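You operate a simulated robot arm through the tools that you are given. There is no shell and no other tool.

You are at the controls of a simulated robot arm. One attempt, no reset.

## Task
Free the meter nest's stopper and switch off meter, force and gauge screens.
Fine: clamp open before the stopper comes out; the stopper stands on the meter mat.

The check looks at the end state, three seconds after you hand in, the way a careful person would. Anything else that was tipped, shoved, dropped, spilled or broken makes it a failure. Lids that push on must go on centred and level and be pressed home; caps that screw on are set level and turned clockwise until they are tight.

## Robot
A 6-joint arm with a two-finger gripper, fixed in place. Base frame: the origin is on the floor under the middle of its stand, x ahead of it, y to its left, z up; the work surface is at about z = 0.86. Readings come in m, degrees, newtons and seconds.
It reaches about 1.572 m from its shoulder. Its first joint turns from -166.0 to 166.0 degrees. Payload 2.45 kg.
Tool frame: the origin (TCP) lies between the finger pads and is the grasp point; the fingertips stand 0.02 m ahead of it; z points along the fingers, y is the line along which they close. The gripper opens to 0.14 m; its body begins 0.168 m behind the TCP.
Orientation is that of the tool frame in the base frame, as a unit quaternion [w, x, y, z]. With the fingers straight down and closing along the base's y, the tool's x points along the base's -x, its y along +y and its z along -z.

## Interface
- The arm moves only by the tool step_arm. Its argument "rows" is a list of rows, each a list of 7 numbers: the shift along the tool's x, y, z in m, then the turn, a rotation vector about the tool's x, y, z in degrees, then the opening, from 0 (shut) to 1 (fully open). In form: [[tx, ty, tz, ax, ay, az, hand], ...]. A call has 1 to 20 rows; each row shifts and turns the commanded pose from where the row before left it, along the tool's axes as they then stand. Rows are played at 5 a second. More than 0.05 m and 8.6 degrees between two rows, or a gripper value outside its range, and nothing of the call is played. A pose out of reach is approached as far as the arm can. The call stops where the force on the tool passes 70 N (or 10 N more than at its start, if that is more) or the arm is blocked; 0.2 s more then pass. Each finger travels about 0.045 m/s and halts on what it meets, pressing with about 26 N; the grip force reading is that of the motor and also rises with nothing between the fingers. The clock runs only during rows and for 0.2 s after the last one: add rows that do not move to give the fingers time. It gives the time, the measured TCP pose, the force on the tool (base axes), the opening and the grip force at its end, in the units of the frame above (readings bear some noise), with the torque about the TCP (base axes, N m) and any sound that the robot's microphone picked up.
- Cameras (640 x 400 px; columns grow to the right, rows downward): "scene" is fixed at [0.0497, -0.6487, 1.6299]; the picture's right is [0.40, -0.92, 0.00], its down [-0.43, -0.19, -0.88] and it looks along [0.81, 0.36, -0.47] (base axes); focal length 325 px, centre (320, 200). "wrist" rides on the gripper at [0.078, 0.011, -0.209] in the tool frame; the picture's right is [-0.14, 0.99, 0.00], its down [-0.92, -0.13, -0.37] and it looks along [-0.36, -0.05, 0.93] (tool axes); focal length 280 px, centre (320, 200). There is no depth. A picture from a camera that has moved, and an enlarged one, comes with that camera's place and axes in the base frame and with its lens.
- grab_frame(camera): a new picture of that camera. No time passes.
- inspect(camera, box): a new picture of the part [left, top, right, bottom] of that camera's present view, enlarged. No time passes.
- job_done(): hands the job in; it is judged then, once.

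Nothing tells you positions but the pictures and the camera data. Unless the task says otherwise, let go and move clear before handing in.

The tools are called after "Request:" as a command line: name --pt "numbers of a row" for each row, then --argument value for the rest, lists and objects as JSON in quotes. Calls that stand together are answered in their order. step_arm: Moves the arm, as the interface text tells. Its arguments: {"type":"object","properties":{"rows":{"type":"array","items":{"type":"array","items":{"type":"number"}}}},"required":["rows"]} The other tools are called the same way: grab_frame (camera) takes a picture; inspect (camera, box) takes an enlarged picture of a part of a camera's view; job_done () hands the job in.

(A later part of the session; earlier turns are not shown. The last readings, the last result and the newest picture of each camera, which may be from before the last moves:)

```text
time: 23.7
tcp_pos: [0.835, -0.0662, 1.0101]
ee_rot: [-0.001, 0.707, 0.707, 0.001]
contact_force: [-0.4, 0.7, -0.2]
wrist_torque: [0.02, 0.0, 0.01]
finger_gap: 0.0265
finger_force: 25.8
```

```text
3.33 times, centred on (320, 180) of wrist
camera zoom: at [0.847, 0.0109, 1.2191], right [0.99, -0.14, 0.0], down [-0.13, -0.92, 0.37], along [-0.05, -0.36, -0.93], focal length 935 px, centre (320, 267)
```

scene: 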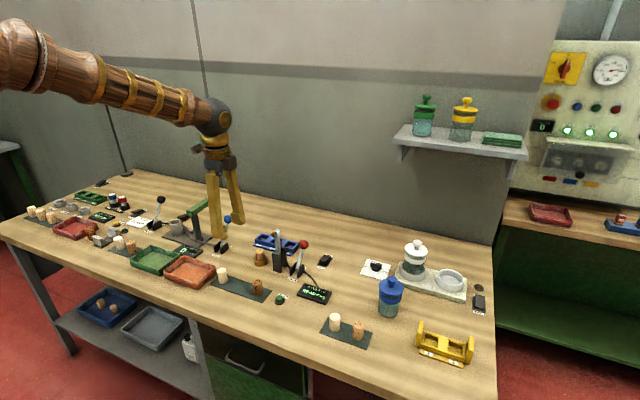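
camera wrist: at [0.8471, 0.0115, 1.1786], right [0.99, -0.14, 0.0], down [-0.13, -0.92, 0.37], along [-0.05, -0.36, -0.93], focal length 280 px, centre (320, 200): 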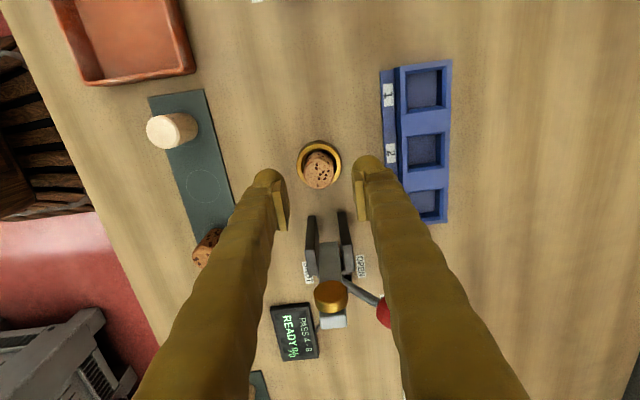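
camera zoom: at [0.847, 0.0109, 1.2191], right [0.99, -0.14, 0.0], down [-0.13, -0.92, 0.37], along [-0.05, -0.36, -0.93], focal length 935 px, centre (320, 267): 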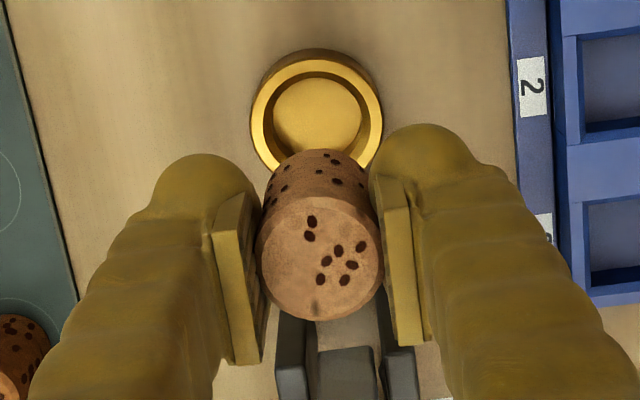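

The stopper came cleanly out of the nest. Now I carry it over the empty mat ring at (0.695, -0.076) and start lowering.

Request:
step_arm --pt "-0.005 -0.045 0 0 0 0 0.1" --pt "-0.005 -0.045 0 0 0 0 0.1" --pt "0 -0.045 0 0 0 0 0.1" --pt "0 -0.005 0.02 0 0 0 0.1" --pt "0 0 0.03 0 0 0 0.1" --pt "0 0 0.02 0 0 0 0.1" --pt "0 0 0 0 0 0 0.1"

Request:
inspect --camera "scene" --box '[190, 210, 310, 310]'

Request:
inspect --camera "wrist" --box '[220, 60, 420, 240]'

```text
time: 25.3
tcp_pos: [0.695, -0.0748, 0.9381]
ee_rot: [0.0, 0.707, 0.707, 0.0]
contact_force: [-0.1, -0.1, 1.0]
wrist_torque: [0.0, 0.03, 0.02]
finger_gap: 0.0264
finger_force: 25.9
```

```text
4.00 times, centred on (250, 260) of scene
camera zoom: at [0.0497, -0.6487, 1.6299], right [0.4, -0.92, 0.0], down [-0.43, -0.19, -0.88], along [0.81, 0.36, -0.47], focal length 1301 px, centre (600, -40)
```

zoom: 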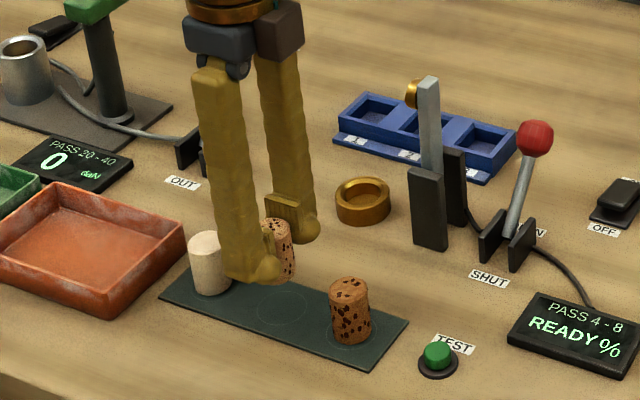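

```text
2.22 times, centred on (320, 150) of wrist
camera zoom: at [0.7063, 0.0016, 1.1483], right [0.99, -0.14, 0.0], down [-0.13, -0.92, 0.37], along [-0.05, -0.36, -0.93], focal length 623 px, centre (320, 311)
```

zoom: 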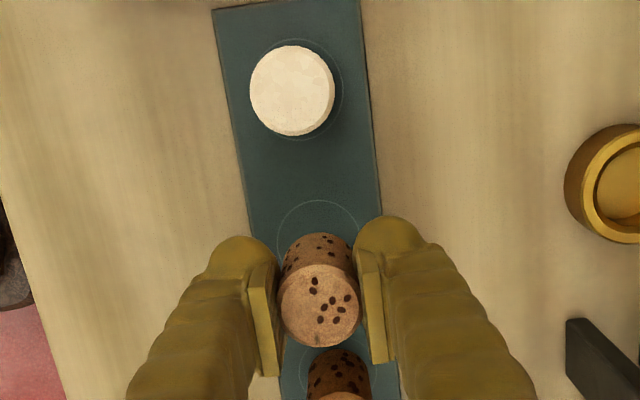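

The ring on the mat lies directly below the stopper. I'll lower to just above the mat and then creep until I feel contact.

Request:
step_arm --pt "0 0 0.015 0 0 0 0.1" --pt "0 0 0.01 0 0 0 0.1" --pt "0 0 0.004 0 0 0 0.1" --pt "0 0 0 0 0 0 0.1"

Request:
inspect --camera "scene" --box '[210, 250, 270, 310]'

```text
time: 26.3
tcp_pos: [0.6959, -0.0764, 0.9097]
ee_rot: [-0.001, 0.707, 0.707, 0.001]
contact_force: [0.0, -0.3, 0.1]
wrist_torque: [0.04, -0.03, 0.03]
finger_gap: 0.0263
finger_force: 26.4
```

```text
6.67 times, centred on (240, 280) of scene
camera zoom: at [0.0497, -0.6487, 1.6299], right [0.4, -0.92, 0.0], down [-0.43, -0.19, -0.88], along [0.81, 0.36, -0.47], focal length 2169 px, centre (853, -333)
```

zoom: 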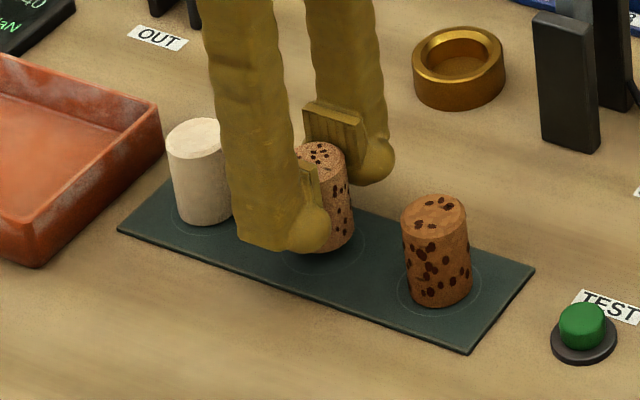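

Request:
step_arm --pt "0 0 0.002 0 0 0 0.1" --pt "0 0 0.001 0 0 0 0.1" --pt "0 0 0.001 0 0 0 0.1" --pt "0 0 0 0 0 0 0.1"

Request:
inspect --camera "scene" --box '[210, 250, 270, 310]'

```text
time: 27.3
tcp_pos: [0.6958, -0.076, 0.9061]
ee_rot: [-0.001, 0.707, 0.707, 0.001]
contact_force: [-0.5, 0.2, -0.1]
wrist_torque: [0.03, 0.04, -0.01]
finger_gap: 0.0267
finger_force: 25.6
```

```text
6.67 times, centred on (240, 280) of scene
camera zoom: at [0.0497, -0.6487, 1.6299], right [0.4, -0.92, 0.0], down [-0.43, -0.19, -0.88], along [0.81, 0.36, -0.47], focal length 2169 px, centre (853, -333)
```

zoom: 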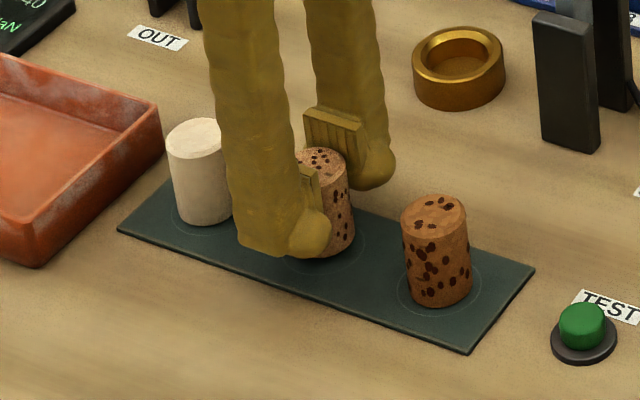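

No contact force yet; I'll keep creeping down a millimetre at a time.

Request:
step_arm --pt "0 0 0.001 0 0 0 0.1" --pt "0 0 0.001 0 0 0 0.1" --pt "0 0 0 0 0 0 0.1"

```text
time: 28.1
tcp_pos: [0.6971, -0.0752, 0.9041]
ee_rot: [-0.001, 0.707, 0.708, 0.001]
contact_force: [-0.3, -0.3, -0.3]
wrist_torque: [0.0, -0.01, 0.04]
finger_gap: 0.0265
finger_force: 26.0
```

Still no contact at z≈0.904; continuing in 1 mm steps.

Request:
step_arm --pt "0 0 0.001 0 0 0 0.1" --pt "0 0 0.001 0 0 0 0.1" --pt "0 0 0 0 0 0 0.1"

Request:
inspect --camera "scene" --box '[210, 250, 270, 310]'

```text
time: 28.9
tcp_pos: [0.6953, -0.0747, 0.9023]
ee_rot: [-0.001, 0.707, 0.707, 0.001]
contact_force: [-0.5, -1.5, -0.3]
wrist_torque: [0.0, 0.0, -0.02]
finger_gap: 0.0267
finger_force: 26.1
```

```text
6.67 times, centred on (240, 280) of scene
camera zoom: at [0.0497, -0.6487, 1.6299], right [0.4, -0.92, 0.0], down [-0.43, -0.19, -0.88], along [0.81, 0.36, -0.47], focal length 2169 px, centre (853, -333)
```

zoom: 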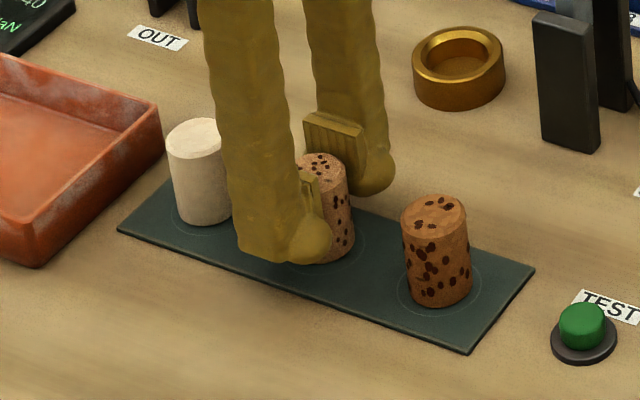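

The stopper's top is still roughly 4 mm above the level its neighbours suggest. I'll continue down carefully.

Request:
step_arm --pt "0 0 0.001 0 0 0 0.1" --pt "0 0 0.001 0 0 0 0.1" --pt "0 0 0 0 0 0 0.1"

Request:
inspect --camera "scene" --box '[210, 250, 270, 310]'

```text
time: 29.7
tcp_pos: [0.6966, -0.0762, 0.9014]
ee_rot: [0.0, 0.707, 0.707, 0.001]
contact_force: [-1.6, 0.3, 24.3]
wrist_torque: [0.02, 0.04, -0.02]
finger_gap: 0.0269
finger_force: 26.2
```

```text
6.67 times, centred on (240, 280) of scene
camera zoom: at [0.0497, -0.6487, 1.6299], right [0.4, -0.92, 0.0], down [-0.43, -0.19, -0.88], along [0.81, 0.36, -0.47], focal length 2169 px, centre (853, -333)
```

zoom: 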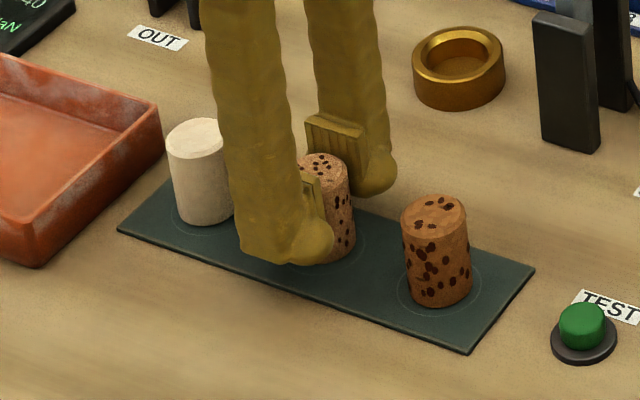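

Contact felt (24 N) with the stopper on the mat. I'll ease up a hair to unload it and open the fingers gently.

Request:
step_arm --pt "0 0 -0.0008 0 0 0 0.1" --pt "0 0 0 0 0 0 0.1"

```text
time: 30.3
tcp_pos: [0.697, -0.0761, 0.9011]
ee_rot: [-0.001, 0.707, 0.707, 0.001]
contact_force: [1.5, 0.6, 11.4]
wrist_torque: [0.03, -0.02, 0.01]
finger_gap: 0.0263
finger_force: 26.1
```

Load is down to about 11 N; the stopper is resting on the mat. Opening the fingers slowly.

Request:
step_arm --pt "0 0 -0.0005 0 0 0 0.1" --pt "0 0 0 0 0 0 0.2" --pt "0 0 0 0 0 0 0.24" --pt "0 0 0 0 0 0 0.3" --pt "0 0 0 0 0 0 0.36" --pt "0 0 0 0 0 0 0.4" --pt "0 0 0 0 0 0 0.4"

Request:
inspect --camera "scene" --box '[210, 250, 270, 310]'

Request:
inspect --camera "wrist" --box '[220, 60, 420, 240]'

```text
time: 31.9
tcp_pos: [0.6977, -0.0757, 0.9016]
ee_rot: [-0.001, 0.707, 0.707, 0.001]
contact_force: [-0.6, -0.5, -0.1]
wrist_torque: [0.0, 0.01, -0.01]
finger_gap: 0.0558
finger_force: 0.0
```

```text
6.67 times, centred on (240, 280) of scene
camera zoom: at [0.0497, -0.6487, 1.6299], right [0.4, -0.92, 0.0], down [-0.43, -0.19, -0.88], along [0.81, 0.36, -0.47], focal length 2169 px, centre (853, -333)
```

zoom: 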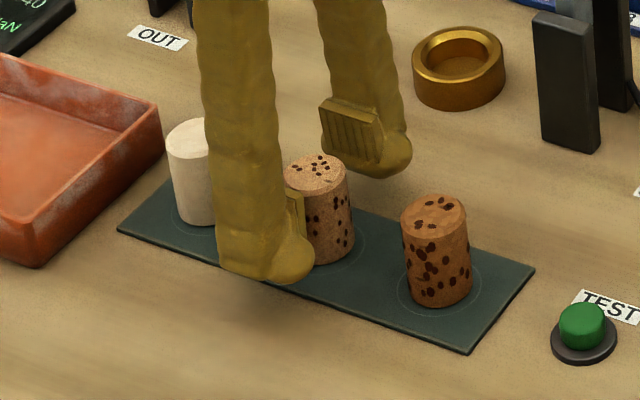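

```text
2.22 times, centred on (320, 150) of wrist
camera zoom: at [0.7072, 0.0016, 1.111], right [0.99, -0.14, 0.0], down [-0.13, -0.92, 0.37], along [-0.05, -0.36, -0.93], focal length 623 px, centre (320, 311)
```

zoom: 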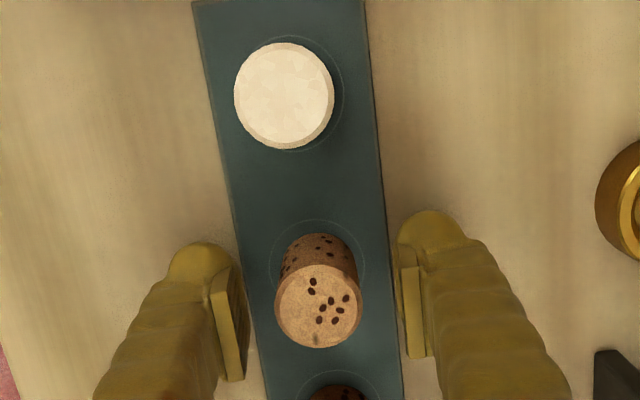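

The stopper stands upright in the ring with both fingers clear. I'll raise the hand straight up and confirm.

Request:
step_arm --pt "0 0 -0.02 0 0 0 0.4" --pt "0 0 -0.03 0 0 0 0.4" --pt "0 0 -0.05 0 0 0 0.4" --pt "0 0 -0.05 0 0 0 0.4" --pt "0 0 -0.05 0 0 0 0.4" --pt "0 0 0 0 0 0 0.4"

Request:
inspect --camera "scene" --box '[200, 230, 350, 320]'

Request:
grab_frame --camera "wrist"

Request:
inspect --camera "scene" --box '[305, 245, 345, 275]'

```text
time: 33.3
tcp_pos: [0.6945, -0.0734, 1.1067]
ee_rot: [-0.001, 0.707, 0.707, 0.002]
contact_force: [0.8, -0.9, 0.5]
wrist_torque: [-0.03, 0.0, -0.02]
finger_gap: 0.0558
finger_force: 0.0
```

```text
4.27 times, centred on (275, 275) of scene
camera zoom: at [0.0497, -0.6487, 1.6299], right [0.4, -0.92, 0.0], down [-0.43, -0.19, -0.88], along [0.81, 0.36, -0.47], focal length 1388 px, centre (512, -120)
```

zoom: 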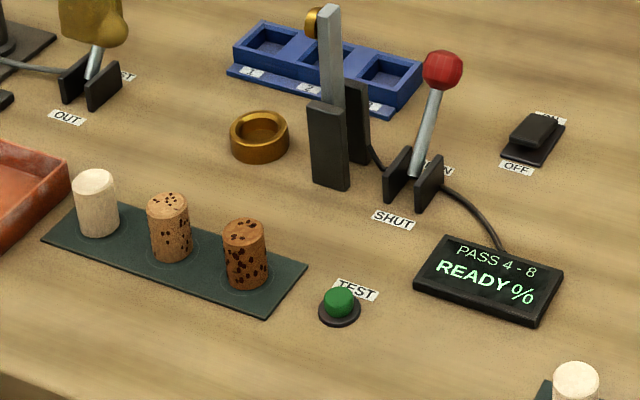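

```text
taken
camera wrist: at [0.7059, 0.0033, 1.3157], right [0.99, -0.14, 0.0], down [-0.13, -0.92, 0.37], along [-0.05, -0.36, -0.93], focal length 280 px, centre (320, 200)
```

wrist: 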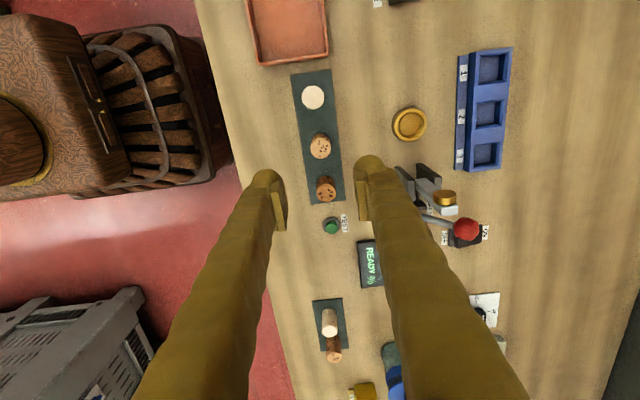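

```text
13.33 times, centred on (325, 260) of scene
camera zoom: at [0.0497, -0.6487, 1.6299], right [0.4, -0.92, 0.0], down [-0.43, -0.19, -0.88], along [0.81, 0.36, -0.47], focal length 4337 px, centre (253, -600)
```

zoom: 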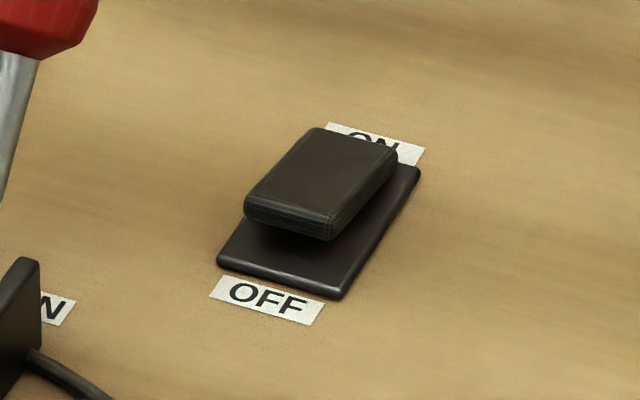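

The stopper stands upright centred in its ring, clamp open, neighbours untouched. Next the switches: I'll turn the wrist back, close the fingers, and look at the meter's rocker from slightly to the side.

Request:
step_arm --pt "0 0 0 0 0 -8.182 0.2" --pt "0 0 0 0 0 -8.182 0" --pt "0 0 0 0 0 -8.182 0" --pt "0 0 0 0 0 -8.182 0" --pt "0 0 0 0 0 -8.182 0" --pt "0 0 0 0 0 -8.182 0" --pt "0 0 0 0 0 -8.182 0" --pt "0 0 0 0 0 -8.182 0" --pt "0 0 0 0 0 -8.182 0" --pt "0 0 0 0 0 -8.182 0" --pt "0 0 0 0 0 -8.18 0" --pt "0 -0.05 0 0 0 0 0" --pt "0 -0.05 0 0 0 0 0" --pt "0 -0.05 0 0 0 0 0" --pt "0 -0.05 0 0 0 0 0" --pt "0 -0.05 0 0 0 0 0" --pt "-0.04 -0.03 0 0 0 0 0" --pt "-0.04 0 0 0 0 0 0" --pt "0 0 0 0 0 0 0"

Request:
grab_frame --camera "wrist"

Request:
grab_frame --camera "scene"

```text
time: 37.3
tcp_pos: [0.7765, -0.357, 1.1022]
ee_rot: [0.0, 0.0, 1.0, 0.0]
contact_force: [-0.7, 0.9, 0.4]
wrist_torque: [-0.01, 0.02, -0.02]
finger_gap: 0.0001
finger_force: 25.9
```

```text
taken
camera wrist: at [0.6989, -0.3473, 1.3123], right [0.14, 0.99, 0.0], down [0.92, -0.13, 0.37], along [0.37, -0.05, -0.93], focal length 280 px, centre (320, 200)
```

wrist: 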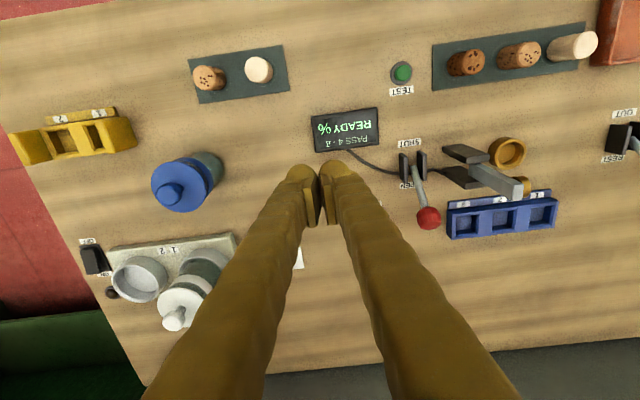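

```text
taken
```

scene: 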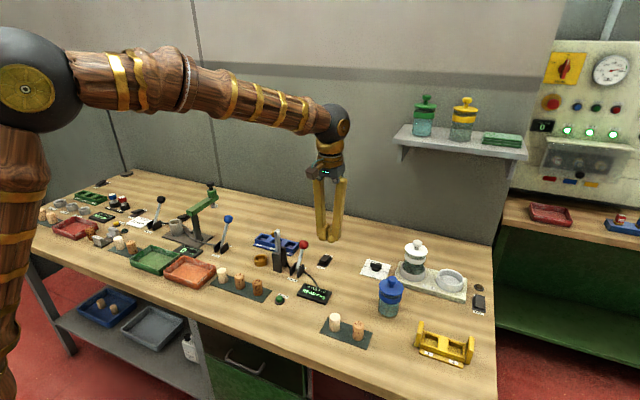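

The rocker is hidden behind the fingers from here. I'll shift to +y so it shows left of the fingers.

Request:
step_arm --pt "0 0.05 0 0 0 0 0" --pt "0 0.05 0 0 0 0 0" --pt "0 0.05 0 0 0 0 0" --pt "0 0.03 0 0 0 0 0" --pt "0 0 0 0 0 0 0"

Request:
grab_frame --camera "wrist"

Request:
inspect --camera "wrist" --box '[160, 180, 300, 280]'

```text
time: 38.5
tcp_pos: [0.7772, -0.1787, 1.1024]
ee_rot: [0.0, 0.001, 1.0, 0.0]
contact_force: [0.0, -0.1, 0.1]
wrist_torque: [0.02, 0.01, -0.01]
finger_gap: 0.0001
finger_force: 26.3
```

```text
taken
camera wrist: at [0.6985, -0.1678, 1.3112], right [0.14, 0.99, 0.0], down [0.92, -0.13, 0.37], along [0.37, -0.05, -0.93], focal length 280 px, centre (320, 200)
```

wrist: 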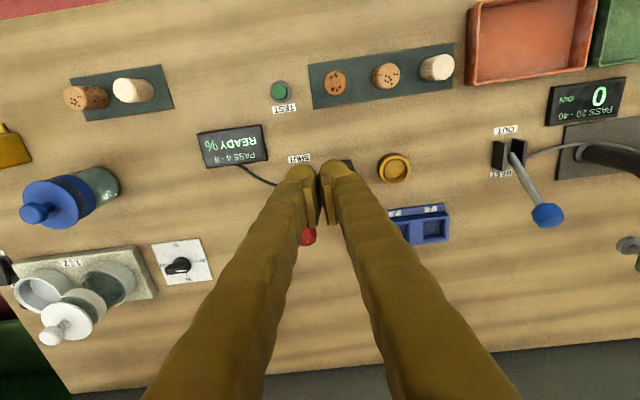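

```text
4.00 times, centred on (230, 230) of wrist
camera zoom: at [0.6985, -0.1678, 1.3112], right [0.14, 0.99, 0.0], down [0.92, -0.13, 0.37], along [0.37, -0.05, -0.93], focal length 1122 px, centre (680, 80)
```

zoom: 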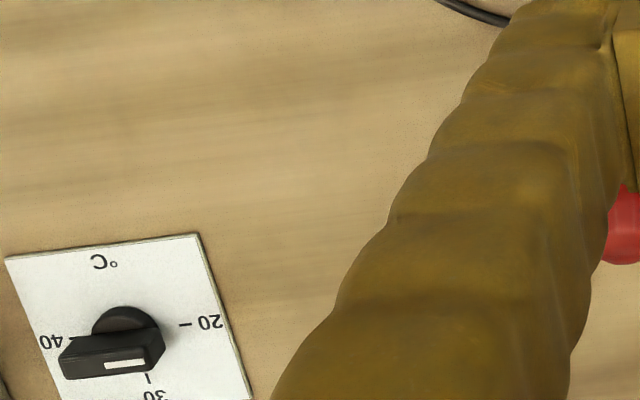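

Still hidden. I'll move further to +y and slightly back.

Request:
step_arm --pt "0.02 0.045 0 0 0 0 0" --pt "0.02 0.045 0 0 0 0 0" --pt "0.02 0.045 0 0 0 0 0" --pt "0 0 0 0 0 0 0"

Request:
grab_frame --camera "wrist"

Request:
inspect --camera "wrist" --box '[140, 200, 260, 280]'

```text
time: 39.5
tcp_pos: [0.716, -0.0385, 1.1027]
ee_rot: [0.001, 0.0, 1.0, 0.001]
contact_force: [0.3, -0.1, 0.7]
wrist_torque: [0.03, -0.04, 0.02]
finger_gap: 0.0001
finger_force: 26.4
```

```text
taken
camera wrist: at [0.6375, -0.0303, 1.3117], right [0.14, 0.99, 0.0], down [0.92, -0.13, 0.37], along [0.37, -0.05, -0.93], focal length 280 px, centre (320, 200)
```

wrist: 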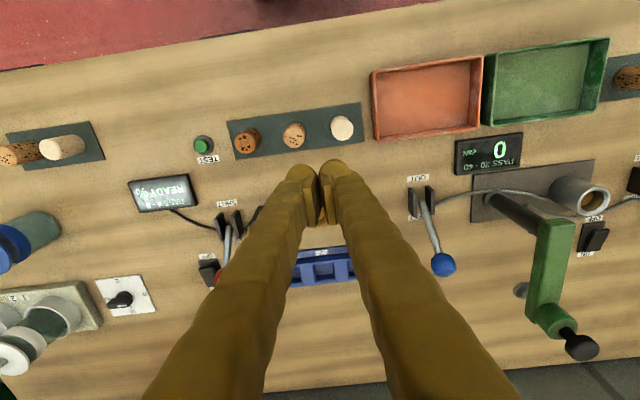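

```text
5.00 times, centred on (200, 240) of wrist
camera zoom: at [0.6375, -0.0303, 1.3117], right [0.14, 0.99, 0.0], down [0.92, -0.13, 0.37], along [0.37, -0.05, -0.93], focal length 1402 px, centre (920, 0)
```

zoom: 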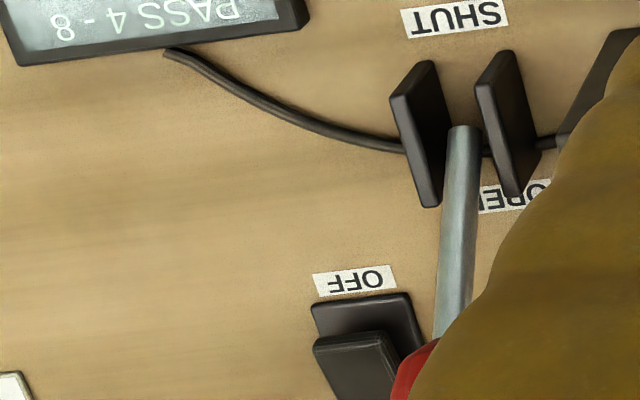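

Now I can see the meter rocker: base x≈0.903–0.963, y≈-0.28, with its OFF (near) end raised, so it is ON. I'll go above its OFF end (x≈0.908, y≈-0.287) and come down to just above it.

Request:
step_arm --pt "-0.032 -0.037 0 0 0 0 0" --pt "-0.032 -0.037 0 0 0 0 0" --pt "-0.032 -0.037 0 0 0 0 0" --pt "-0.032 -0.037 0 0 0 0 0" --pt "-0.032 -0.037 0 0 0 0 0" --pt "-0.032 -0.037 0 0 0 0 0" --pt "0 -0.027 0 0 0 0 0" --pt "0 0 0.05 0 0 0 0" --pt "0 0 0.05 0 0 0 0" --pt "0 0 0.05 0 0 0 0" --pt "0 0 0.03 0 0 0 0" --pt "0 0 0 0 0 0 0"

Request:
inspect --camera "scene" --box '[280, 220, 370, 290]'

Request:
grab_frame --camera "wrist"

```text
time: 42.1
tcp_pos: [0.9065, -0.2906, 0.9216]
ee_rot: [0.001, 0.0, 1.0, 0.001]
contact_force: [0.3, 0.0, -0.4]
wrist_torque: [0.02, 0.0, 0.04]
finger_gap: 0.0001
finger_force: 26.0
```

```text
5.71 times, centred on (325, 255) of scene
camera zoom: at [0.0497, -0.6487, 1.6299], right [0.4, -0.92, 0.0], down [-0.43, -0.19, -0.88], along [0.81, 0.36, -0.47], focal length 1859 px, centre (291, -114)
```

zoom: 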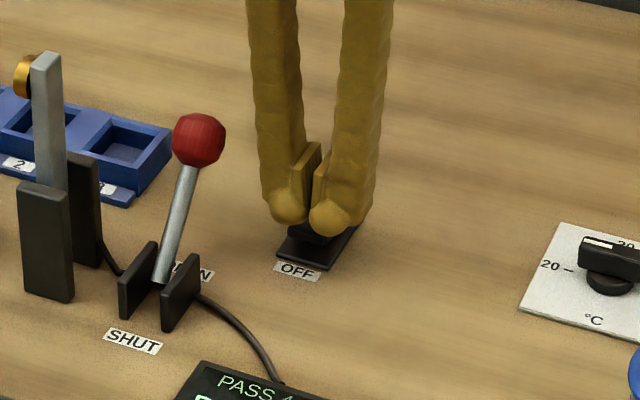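

```text
taken
camera wrist: at [0.8283, -0.2802, 1.1306], right [0.14, 0.99, 0.0], down [0.92, -0.13, 0.37], along [0.37, -0.05, -0.93], focal length 280 px, centre (320, 200)
```

wrist: 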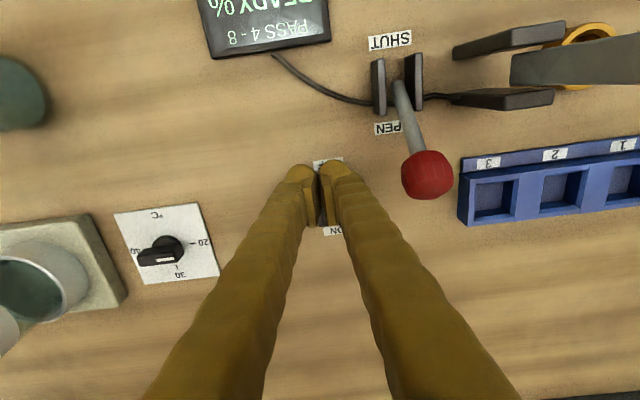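

The tips hover just above the OFF end. I'll shift 3 mm nearer the edge and press down in small steps, watching the force.

Request:
step_arm --pt "0.003 0.002 0.006 0 0 0 0" --pt "0 0 0.004 0 0 0 0" --pt "0 0 0.003 0 0 0 0" --pt "0 0 0.002 0 0 0 0" --pt "0 0 0.002 0 0 0 0" --pt "0 0 0 0 0 0 0"

Request:
inspect --camera "scene" --box '[280, 230, 370, 310]'

```text
time: 43.5
tcp_pos: [0.9053, -0.287, 0.9035]
ee_rot: [0.0, 0.001, 1.0, 0.001]
contact_force: [0.3, 0.3, 0.5]
wrist_torque: [0.02, -0.02, 0.0]
finger_gap: 0.0
finger_force: 26.0
```

```text
5.00 times, centred on (325, 270) of scene
camera zoom: at [0.0497, -0.6487, 1.6299], right [0.4, -0.92, 0.0], down [-0.43, -0.19, -0.88], along [0.81, 0.36, -0.47], focal length 1626 px, centre (295, -150)
```

zoom: 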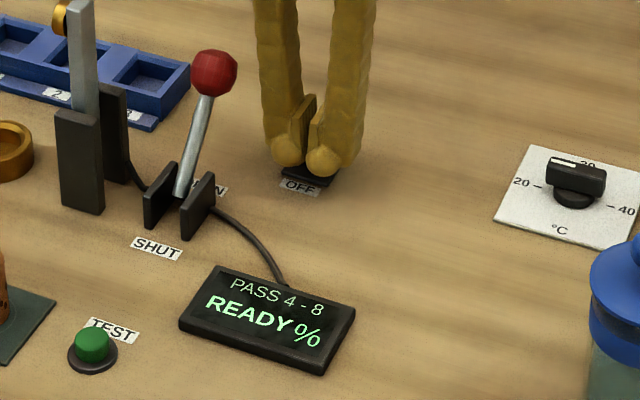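

No contact yet (tips ≈0.8835). Continuing down in 2 mm steps.

Request:
step_arm --pt "0 0 0.002 0 0 0 0" --pt "0 0 0.002 0 0 0 0" --pt "0 0 0.002 0 0 0 0" --pt "0 0 0 0 0 0 0"

Request:
inspect --camera "scene" --box '[280, 230, 370, 310]'

```text
time: 44.5
tcp_pos: [0.9051, -0.2868, 0.8978]
ee_rot: [0.0, 0.002, 1.0, 0.001]
contact_force: [-0.4, -1.0, 0.2]
wrist_torque: [0.02, 0.0, -0.01]
finger_gap: 0.0001
finger_force: 26.1
```

```text
5.00 times, centred on (325, 270) of scene
camera zoom: at [0.0497, -0.6487, 1.6299], right [0.4, -0.92, 0.0], down [-0.43, -0.19, -0.88], along [0.81, 0.36, -0.47], focal length 1626 px, centre (295, -150)
```

zoom: 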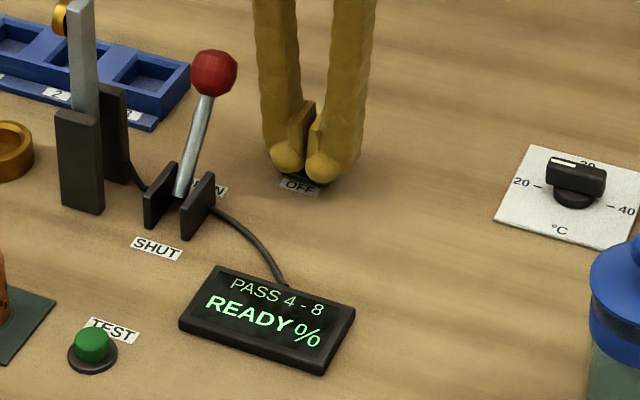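

Still no contact at tip height ≈0.878. Two more small steps.

Request:
step_arm --pt "0 0 0.002 0 0 0 0" --pt "0 0 0.002 0 0 0 0" --pt "0 0 0 0 0 0 0"

Request:
inspect --camera "scene" --box '[305, 240, 345, 280]'

Request:
inspect --camera "wrist" --box '[260, 120, 380, 240]'

```text
time: 45.3
tcp_pos: [0.905, -0.288, 0.8942]
ee_rot: [0.0, 0.002, 1.0, 0.0]
contact_force: [0.2, -0.5, 1.0]
wrist_torque: [0.02, 0.05, -0.04]
finger_gap: 0.0
finger_force: 26.3
```

```text
10.00 times, centred on (325, 260) of scene
camera zoom: at [0.0497, -0.6487, 1.6299], right [0.4, -0.92, 0.0], down [-0.43, -0.19, -0.88], along [0.81, 0.36, -0.47], focal length 3253 px, centre (270, -400)
```

zoom: 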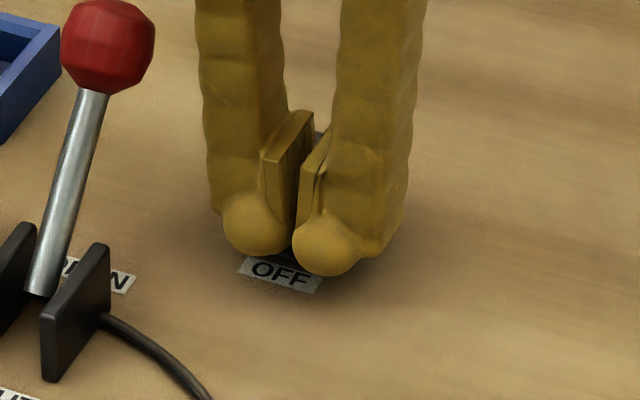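

```text
3.33 times, centred on (320, 180) of wrist
camera zoom: at [0.8265, -0.2779, 1.1036], right [0.14, 0.99, 0.0], down [0.92, -0.13, 0.37], along [0.37, -0.05, -0.93], focal length 935 px, centre (320, 267)
```

zoom: 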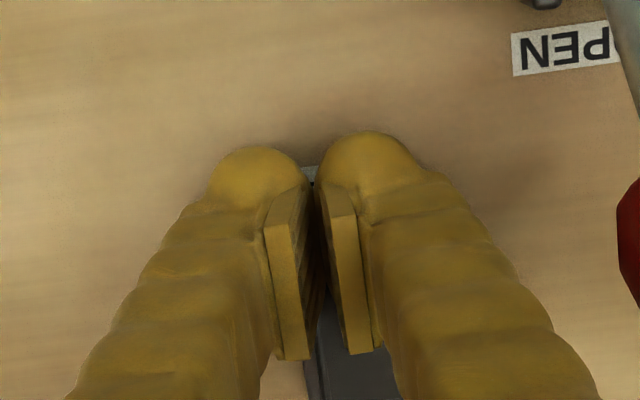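

The tips' working edge seems to fall just short of the cap (bulb ends sit toward -x). I'll lift, move 13 mm further to +x, and press again.

Request:
step_arm --pt "0 0 -0.02 0 0 0 0" --pt "-0.013 0.003 0 0 0 0 0" --pt "0 0 0.006 0 0 0 0" --pt "0 0 0.004 0 0 0 0" --pt "0 0 0.002 0 0 0 0" --pt "0 0 0.002 0 0 0 0" --pt "0 0 0 0 0 0 0"

Request:
inspect --camera "scene" --box '[280, 230, 370, 310]'

Request:
inspect --camera "wrist" --box '[260, 120, 380, 240]'

```text
time: 46.9
tcp_pos: [0.9189, -0.286, 0.9019]
ee_rot: [0.0, 0.001, 1.0, 0.001]
contact_force: [-1.1, 0.6, 0.3]
wrist_torque: [0.01, 0.03, 0.01]
finger_gap: 0.0
finger_force: 25.6
```

```text
5.00 times, centred on (325, 270) of scene
camera zoom: at [0.0497, -0.6487, 1.6299], right [0.4, -0.92, 0.0], down [-0.43, -0.19, -0.88], along [0.81, 0.36, -0.47], focal length 1626 px, centre (295, -150)
```

zoom: 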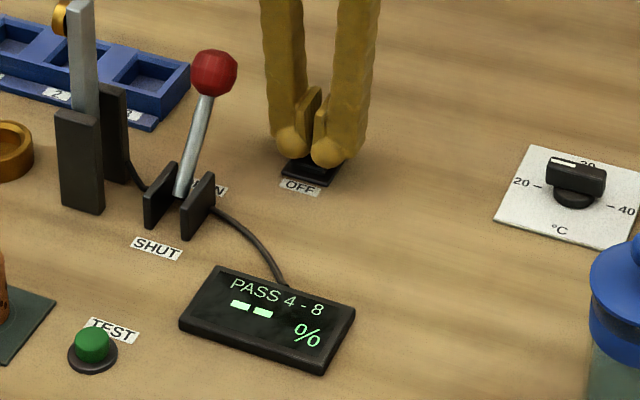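

```text
3.33 times, centred on (320, 180) of wrist
camera zoom: at [0.8404, -0.2754, 1.11], right [0.14, 0.99, 0.0], down [0.92, -0.13, 0.37], along [0.37, -0.05, -0.93], focal length 935 px, centre (320, 267)
```

zoom: 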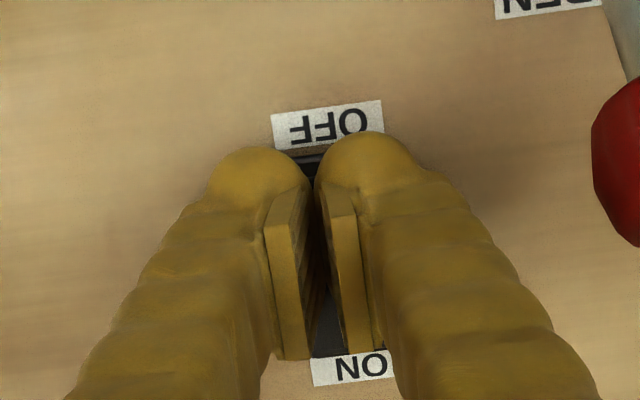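

The display has changed from READY to "-- %", though I felt no force. I'll look closer before continuing.

Request:
inspect --camera "scene" --box '[290, 275, 340, 310]'

Request:
inspect --camera "scene" --box '[308, 250, 348, 280]'

Request:
grab_frame --camera "scene"

```text
11.43 times, centred on (315, 292) of scene
camera zoom: at [0.0497, -0.6487, 1.6299], right [0.4, -0.92, 0.0], down [-0.43, -0.19, -0.88], along [0.81, 0.36, -0.47], focal length 3718 px, centre (377, -857)
```

zoom: 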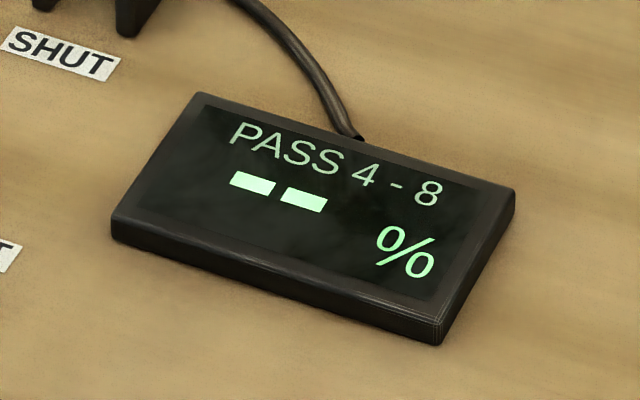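

```text
13.33 times, centred on (328, 265) of scene
camera zoom: at [0.0497, -0.6487, 1.6299], right [0.4, -0.92, 0.0], down [-0.43, -0.19, -0.88], along [0.81, 0.36, -0.47], focal length 4337 px, centre (213, -667)
```

zoom: 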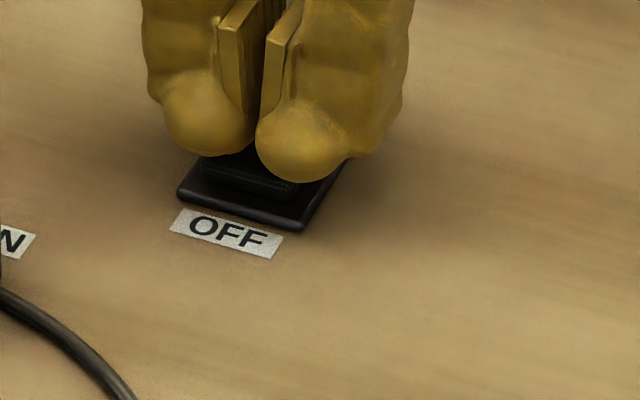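

```text
taken
```

scene: 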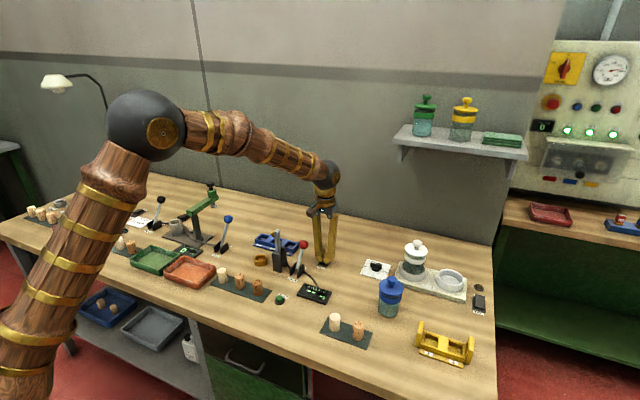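

The cap's OFF end now appears lower. I'll let a short time pass and press slightly further, then re-check the screen.

Request:
step_arm --pt "0 0 0.002 0 0 0 0" --pt "0 0 0.002 0 0 0 0" --pt "0 0 0 0 0 0 0"

Request:
inspect --camera "scene" --box '[280, 230, 370, 310]'

Request:
inspect --camera "scene" --box '[308, 250, 348, 280]'

```text
time: 47.7
tcp_pos: [0.9187, -0.2846, 0.8961]
ee_rot: [0.002, 0.002, 1.0, 0.001]
contact_force: [0.5, -0.2, -1.1]
wrist_torque: [-0.01, -0.02, -0.01]
finger_gap: 0.0
finger_force: 26.0
```

```text
5.00 times, centred on (325, 270) of scene
camera zoom: at [0.0497, -0.6487, 1.6299], right [0.4, -0.92, 0.0], down [-0.43, -0.19, -0.88], along [0.81, 0.36, -0.47], focal length 1626 px, centre (295, -150)
```

zoom: 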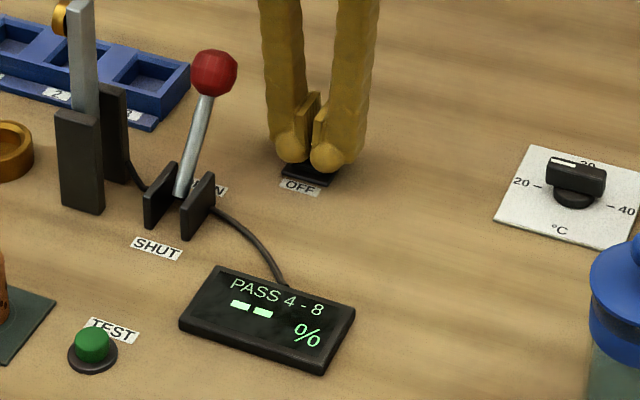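

```text
13.33 times, centred on (328, 265) of scene
camera zoom: at [0.0497, -0.6487, 1.6299], right [0.4, -0.92, 0.0], down [-0.43, -0.19, -0.88], along [0.81, 0.36, -0.47], focal length 4337 px, centre (213, -667)
```

zoom: 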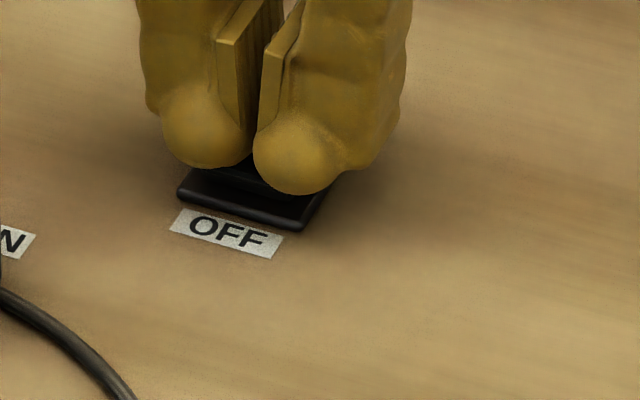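

No force yet and the screen still shows dashes. I'll keep pressing in small steps until I feel the stop.

Request:
step_arm --pt "0 0 0.002 0 0 0 0" --pt "0 0 0.002 0 0 0 0" --pt "0 0 0.001 0 0 0 0" --pt "0 0 0 0 0 0 0"

Request:
inspect --camera "scene" --box '[280, 230, 370, 310]'

```text
time: 48.7
tcp_pos: [0.9184, -0.2856, 0.8951]
ee_rot: [0.003, 0.001, 1.0, -0.001]
contact_force: [-16.1, 8.3, 68.0]
wrist_torque: [0.17, -0.6, 0.06]
finger_gap: 0.006
finger_force: 29.2
```

```text
5.00 times, centred on (325, 270) of scene
camera zoom: at [0.0497, -0.6487, 1.6299], right [0.4, -0.92, 0.0], down [-0.43, -0.19, -0.88], along [0.81, 0.36, -0.47], focal length 1626 px, centre (295, -150)
```

zoom: 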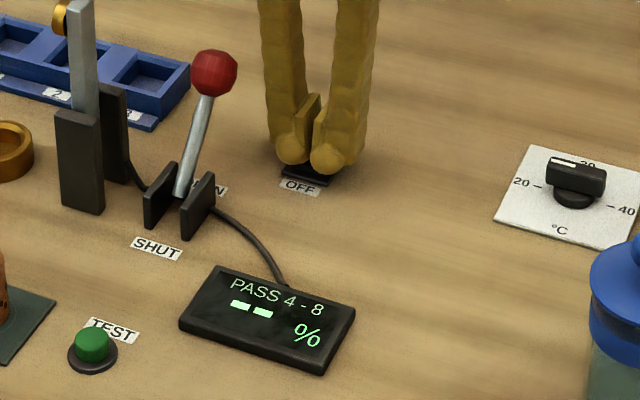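

The rocker is hard against its stop (68 N). Lifting off now to look at the rocker and screen.

Request:
step_arm --pt "0 0 -0.01 0 0 0 0" --pt "0 0 -0.02 0 0 0 0" --pt "0 0 -0.04 0 0 0 0" --pt "0 0 -0.05 0 0 0 0" --pt "0 0 -0.05 0 0 0 0" --pt "0 0 -0.03 0 0 0 0" --pt "0 0 0 0 0 0 0"

Request:
inspect --camera "scene" --box '[280, 230, 370, 310]'

Request:
inspect --camera "scene" --box '[308, 250, 348, 280]'

```text
time: 50.3
tcp_pos: [0.9176, -0.2842, 1.0901]
ee_rot: [0.0, 0.0, 1.0, 0.001]
contact_force: [-0.2, 0.1, 0.1]
wrist_torque: [0.0, 0.01, -0.01]
finger_gap: 0.0
finger_force: 29.2
```

```text
5.00 times, centred on (325, 270) of scene
camera zoom: at [0.0497, -0.6487, 1.6299], right [0.4, -0.92, 0.0], down [-0.43, -0.19, -0.88], along [0.81, 0.36, -0.47], focal length 1626 px, centre (295, -150)
```

zoom: 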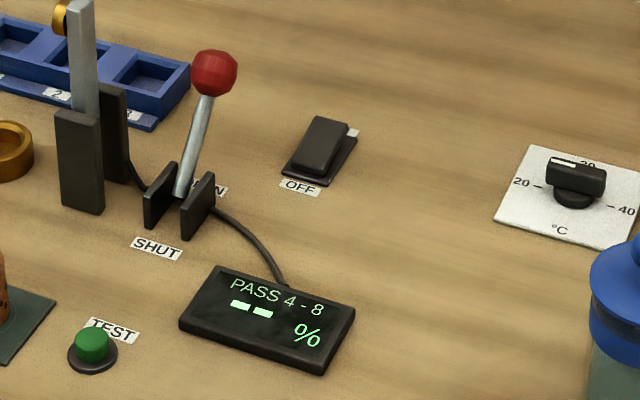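

```text
13.33 times, centred on (328, 265) of scene
camera zoom: at [0.0497, -0.6487, 1.6299], right [0.4, -0.92, 0.0], down [-0.43, -0.19, -0.88], along [0.81, 0.36, -0.47], focal length 4337 px, centre (213, -667)
```

zoom: 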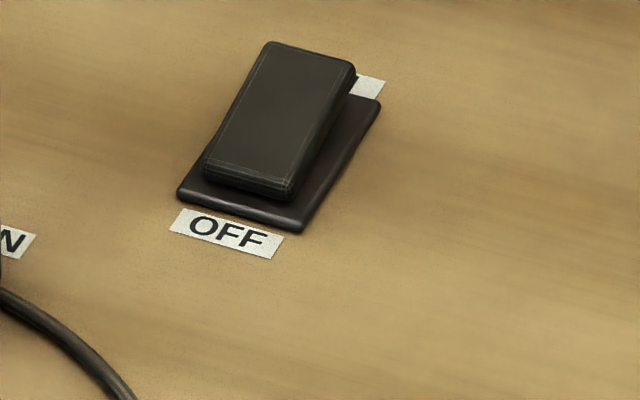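

The meter's rocker is now flipped to OFF (ON end raised) and its screen shows only dashes. Next is the force rocker; I'll retreat up and back so as to pass well clear of the tall press, opening the fingers to see between them.

Request:
step_arm --pt "0.03 0.03 -0.025 0 0 0 0" --pt "0.03 0.03 -0.025 0 0 0 0" --pt "0.03 0.03 -0.025 0 0 0 0" --pt "0.03 0.03 -0.025 0 0 0 0" --pt "0.03 0.03 -0.025 0 0 0 0" --pt "0.03 0.03 -0.025 0 0 0 0" --pt "0 0.05 0 0 0 0 0.5" --pt "0 0.05 0 0 0 0 1" --pt "0 0.05 0 0 0 0 1" --pt "0 0.05 0 0 0 0 1" --pt "0 0.05 0 0 0 0 1" --pt "0 0.05 0 0 0 0 1" --pt "0 0.05 0 0 0 0 1" --pt "0 0.05 0 0 0 0 1" --pt "0 0.05 0 0 0 0 1" --pt "0 0.05 0 0 0 0 1" --pt "0 0.03 0 0 0 0 1" --pt "0 0 0 0 0 0 1"

Request:
grab_frame --camera "wrist"

Request:
inspect --camera "wrist" --box '[230, 160, 430, 300]'

Request:
grab_frame --camera "scene"

```text
time: 54.1
tcp_pos: [0.7391, 0.4241, 1.2422]
ee_rot: [0.0, 0.001, 1.0, 0.002]
contact_force: [-0.3, -0.1, 0.3]
wrist_torque: [-0.04, -0.01, -0.01]
finger_gap: 0.1398
finger_force: 0.1
```

```text
taken
camera wrist: at [0.6604, 0.4344, 1.4515], right [0.14, 0.99, 0.0], down [0.92, -0.13, 0.37], along [0.37, -0.05, -0.93], focal length 280 px, centre (320, 200)
```

wrist: 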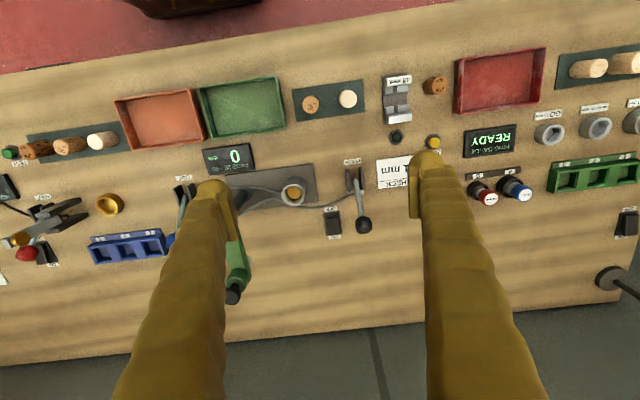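

```text
2.86 times, centred on (330, 230) of wrist
camera zoom: at [0.6604, 0.4344, 1.4515], right [0.14, 0.99, 0.0], down [0.92, -0.13, 0.37], along [0.37, -0.05, -0.93], focal length 801 px, centre (291, 114)
```

zoom: 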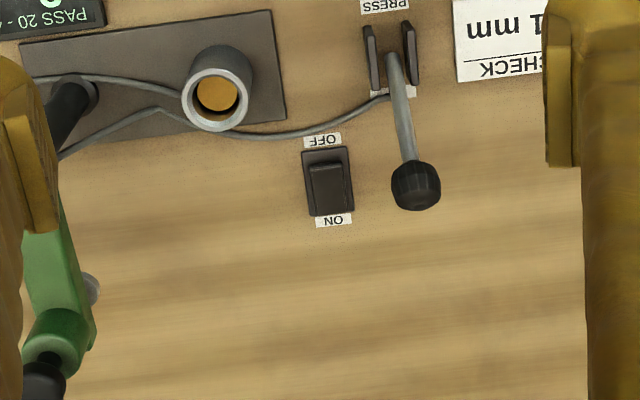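

```text
taken
```

scene: 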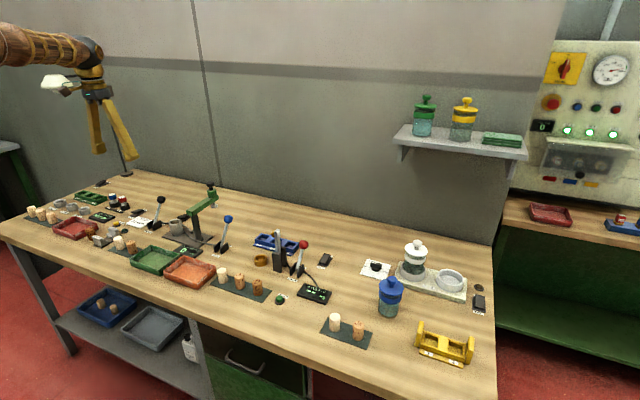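

The force rocker's OFF edge is at x≈0.924, y≈0.424, with the black PRESS lever ball at (0.912, 0.484) beside it. I'll close the fingers, move above (0.939, 0.417) and descend to just above the rocker.

Request:
step_arm --pt "-0.05 -0.007 0 0 0 0 0.5" --pt "-0.05 0 0 0 0 0 0" --pt "-0.05 0 0 0 0 0 0" --pt "-0.05 0 0 0 0 0 0" --pt "0 0 0 0 0 0 0" --pt "0 0 0.05 0 0 0 0" --pt "0 0 0.05 0 0 0 0" --pt "0 0 0.05 0 0 0 0" --pt "0 0 0.05 0 0 0 0" --pt "0 0 0.04 0 0 0 0" --pt "0 0 0 0 0 0 0"

Request:
grab_frame --camera "wrist"

Request:
inspect --camera "scene" --box '[100, 170, 240, 270]'

```text
refused: row 1 steps farther than a row can; nothing moved
```

```text
taken
camera wrist: at [0.6604, 0.4344, 1.4515], right [0.14, 0.99, 0.0], down [0.92, -0.13, 0.37], along [0.37, -0.05, -0.93], focal length 280 px, centre (320, 200)
```

wrist: 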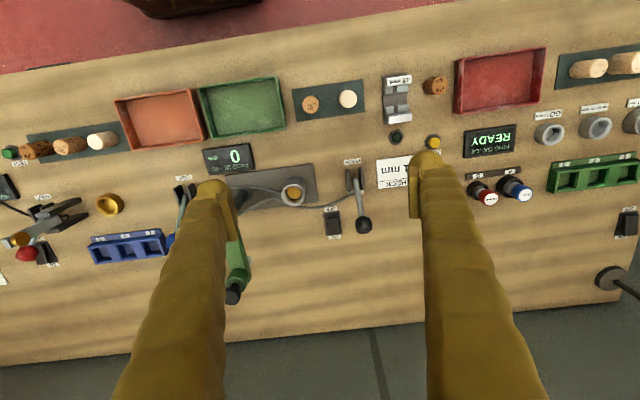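

```text
4.00 times, centred on (170, 220) of scene
camera zoom: at [0.0497, -0.6487, 1.6299], right [0.4, -0.92, 0.0], down [-0.43, -0.19, -0.88], along [0.81, 0.36, -0.47], focal length 1301 px, centre (920, 120)
```

zoom: 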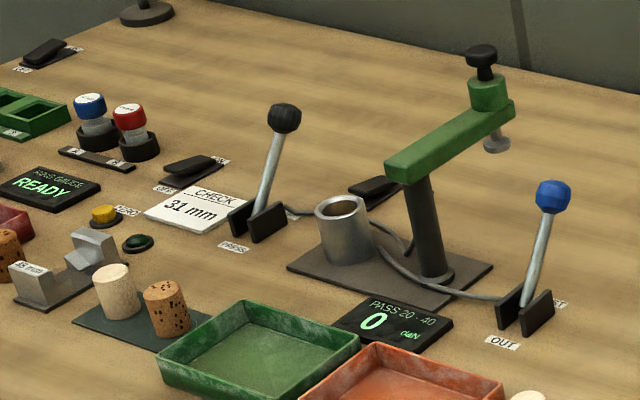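

The first row was a touch too long; nothing moved. I'll repeat with the small sideways shift in its own row.

Request:
step_arm --pt "-0.045 -0.007 0 0 0 0 0.5" --pt "-0.05 0 0 0 0 0 0" --pt "-0.05 0 0 0 0 0 0" --pt "-0.05 0 0 0 0 0 0" --pt "-0.005 0 0 0 0 0 0" --pt "0 0 0 0 0 0 0" --pt "0 0 0.05 0 0 0 0" --pt "0 0 0.05 0 0 0 0" --pt "0 0 0.05 0 0 0 0" --pt "0 0 0.05 0 0 0 0" --pt "0 0 0.04 0 0 0 0" --pt "0 0 0 0 0 0 0"

Request:
grab_frame --camera "wrist"

Request:
inspect --camera "scene" --box '[100, 170, 240, 270]'

```text
time: 56.7
tcp_pos: [0.9369, 0.418, 1.0031]
ee_rot: [0.001, 0.0, 1.0, 0.001]
contact_force: [0.0, -0.3, 0.0]
wrist_torque: [0.01, -0.02, -0.05]
finger_gap: 0.0
finger_force: 26.2
```

```text
taken
camera wrist: at [0.8597, 0.428, 1.2114], right [0.14, 0.99, 0.0], down [0.92, -0.13, 0.37], along [0.37, -0.05, -0.93], focal length 280 px, centre (320, 200)
```

wrist: 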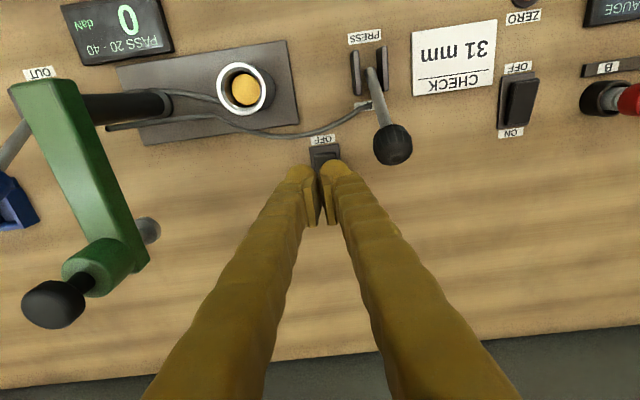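

```text
4.00 times, centred on (170, 220) of scene
camera zoom: at [0.0497, -0.6487, 1.6299], right [0.4, -0.92, 0.0], down [-0.43, -0.19, -0.88], along [0.81, 0.36, -0.47], focal length 1301 px, centre (920, 120)
```

zoom: 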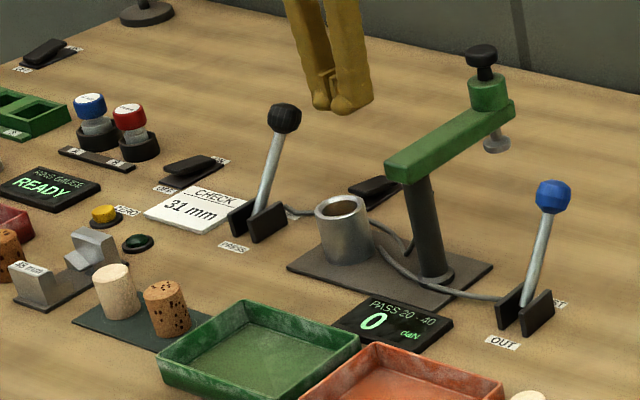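

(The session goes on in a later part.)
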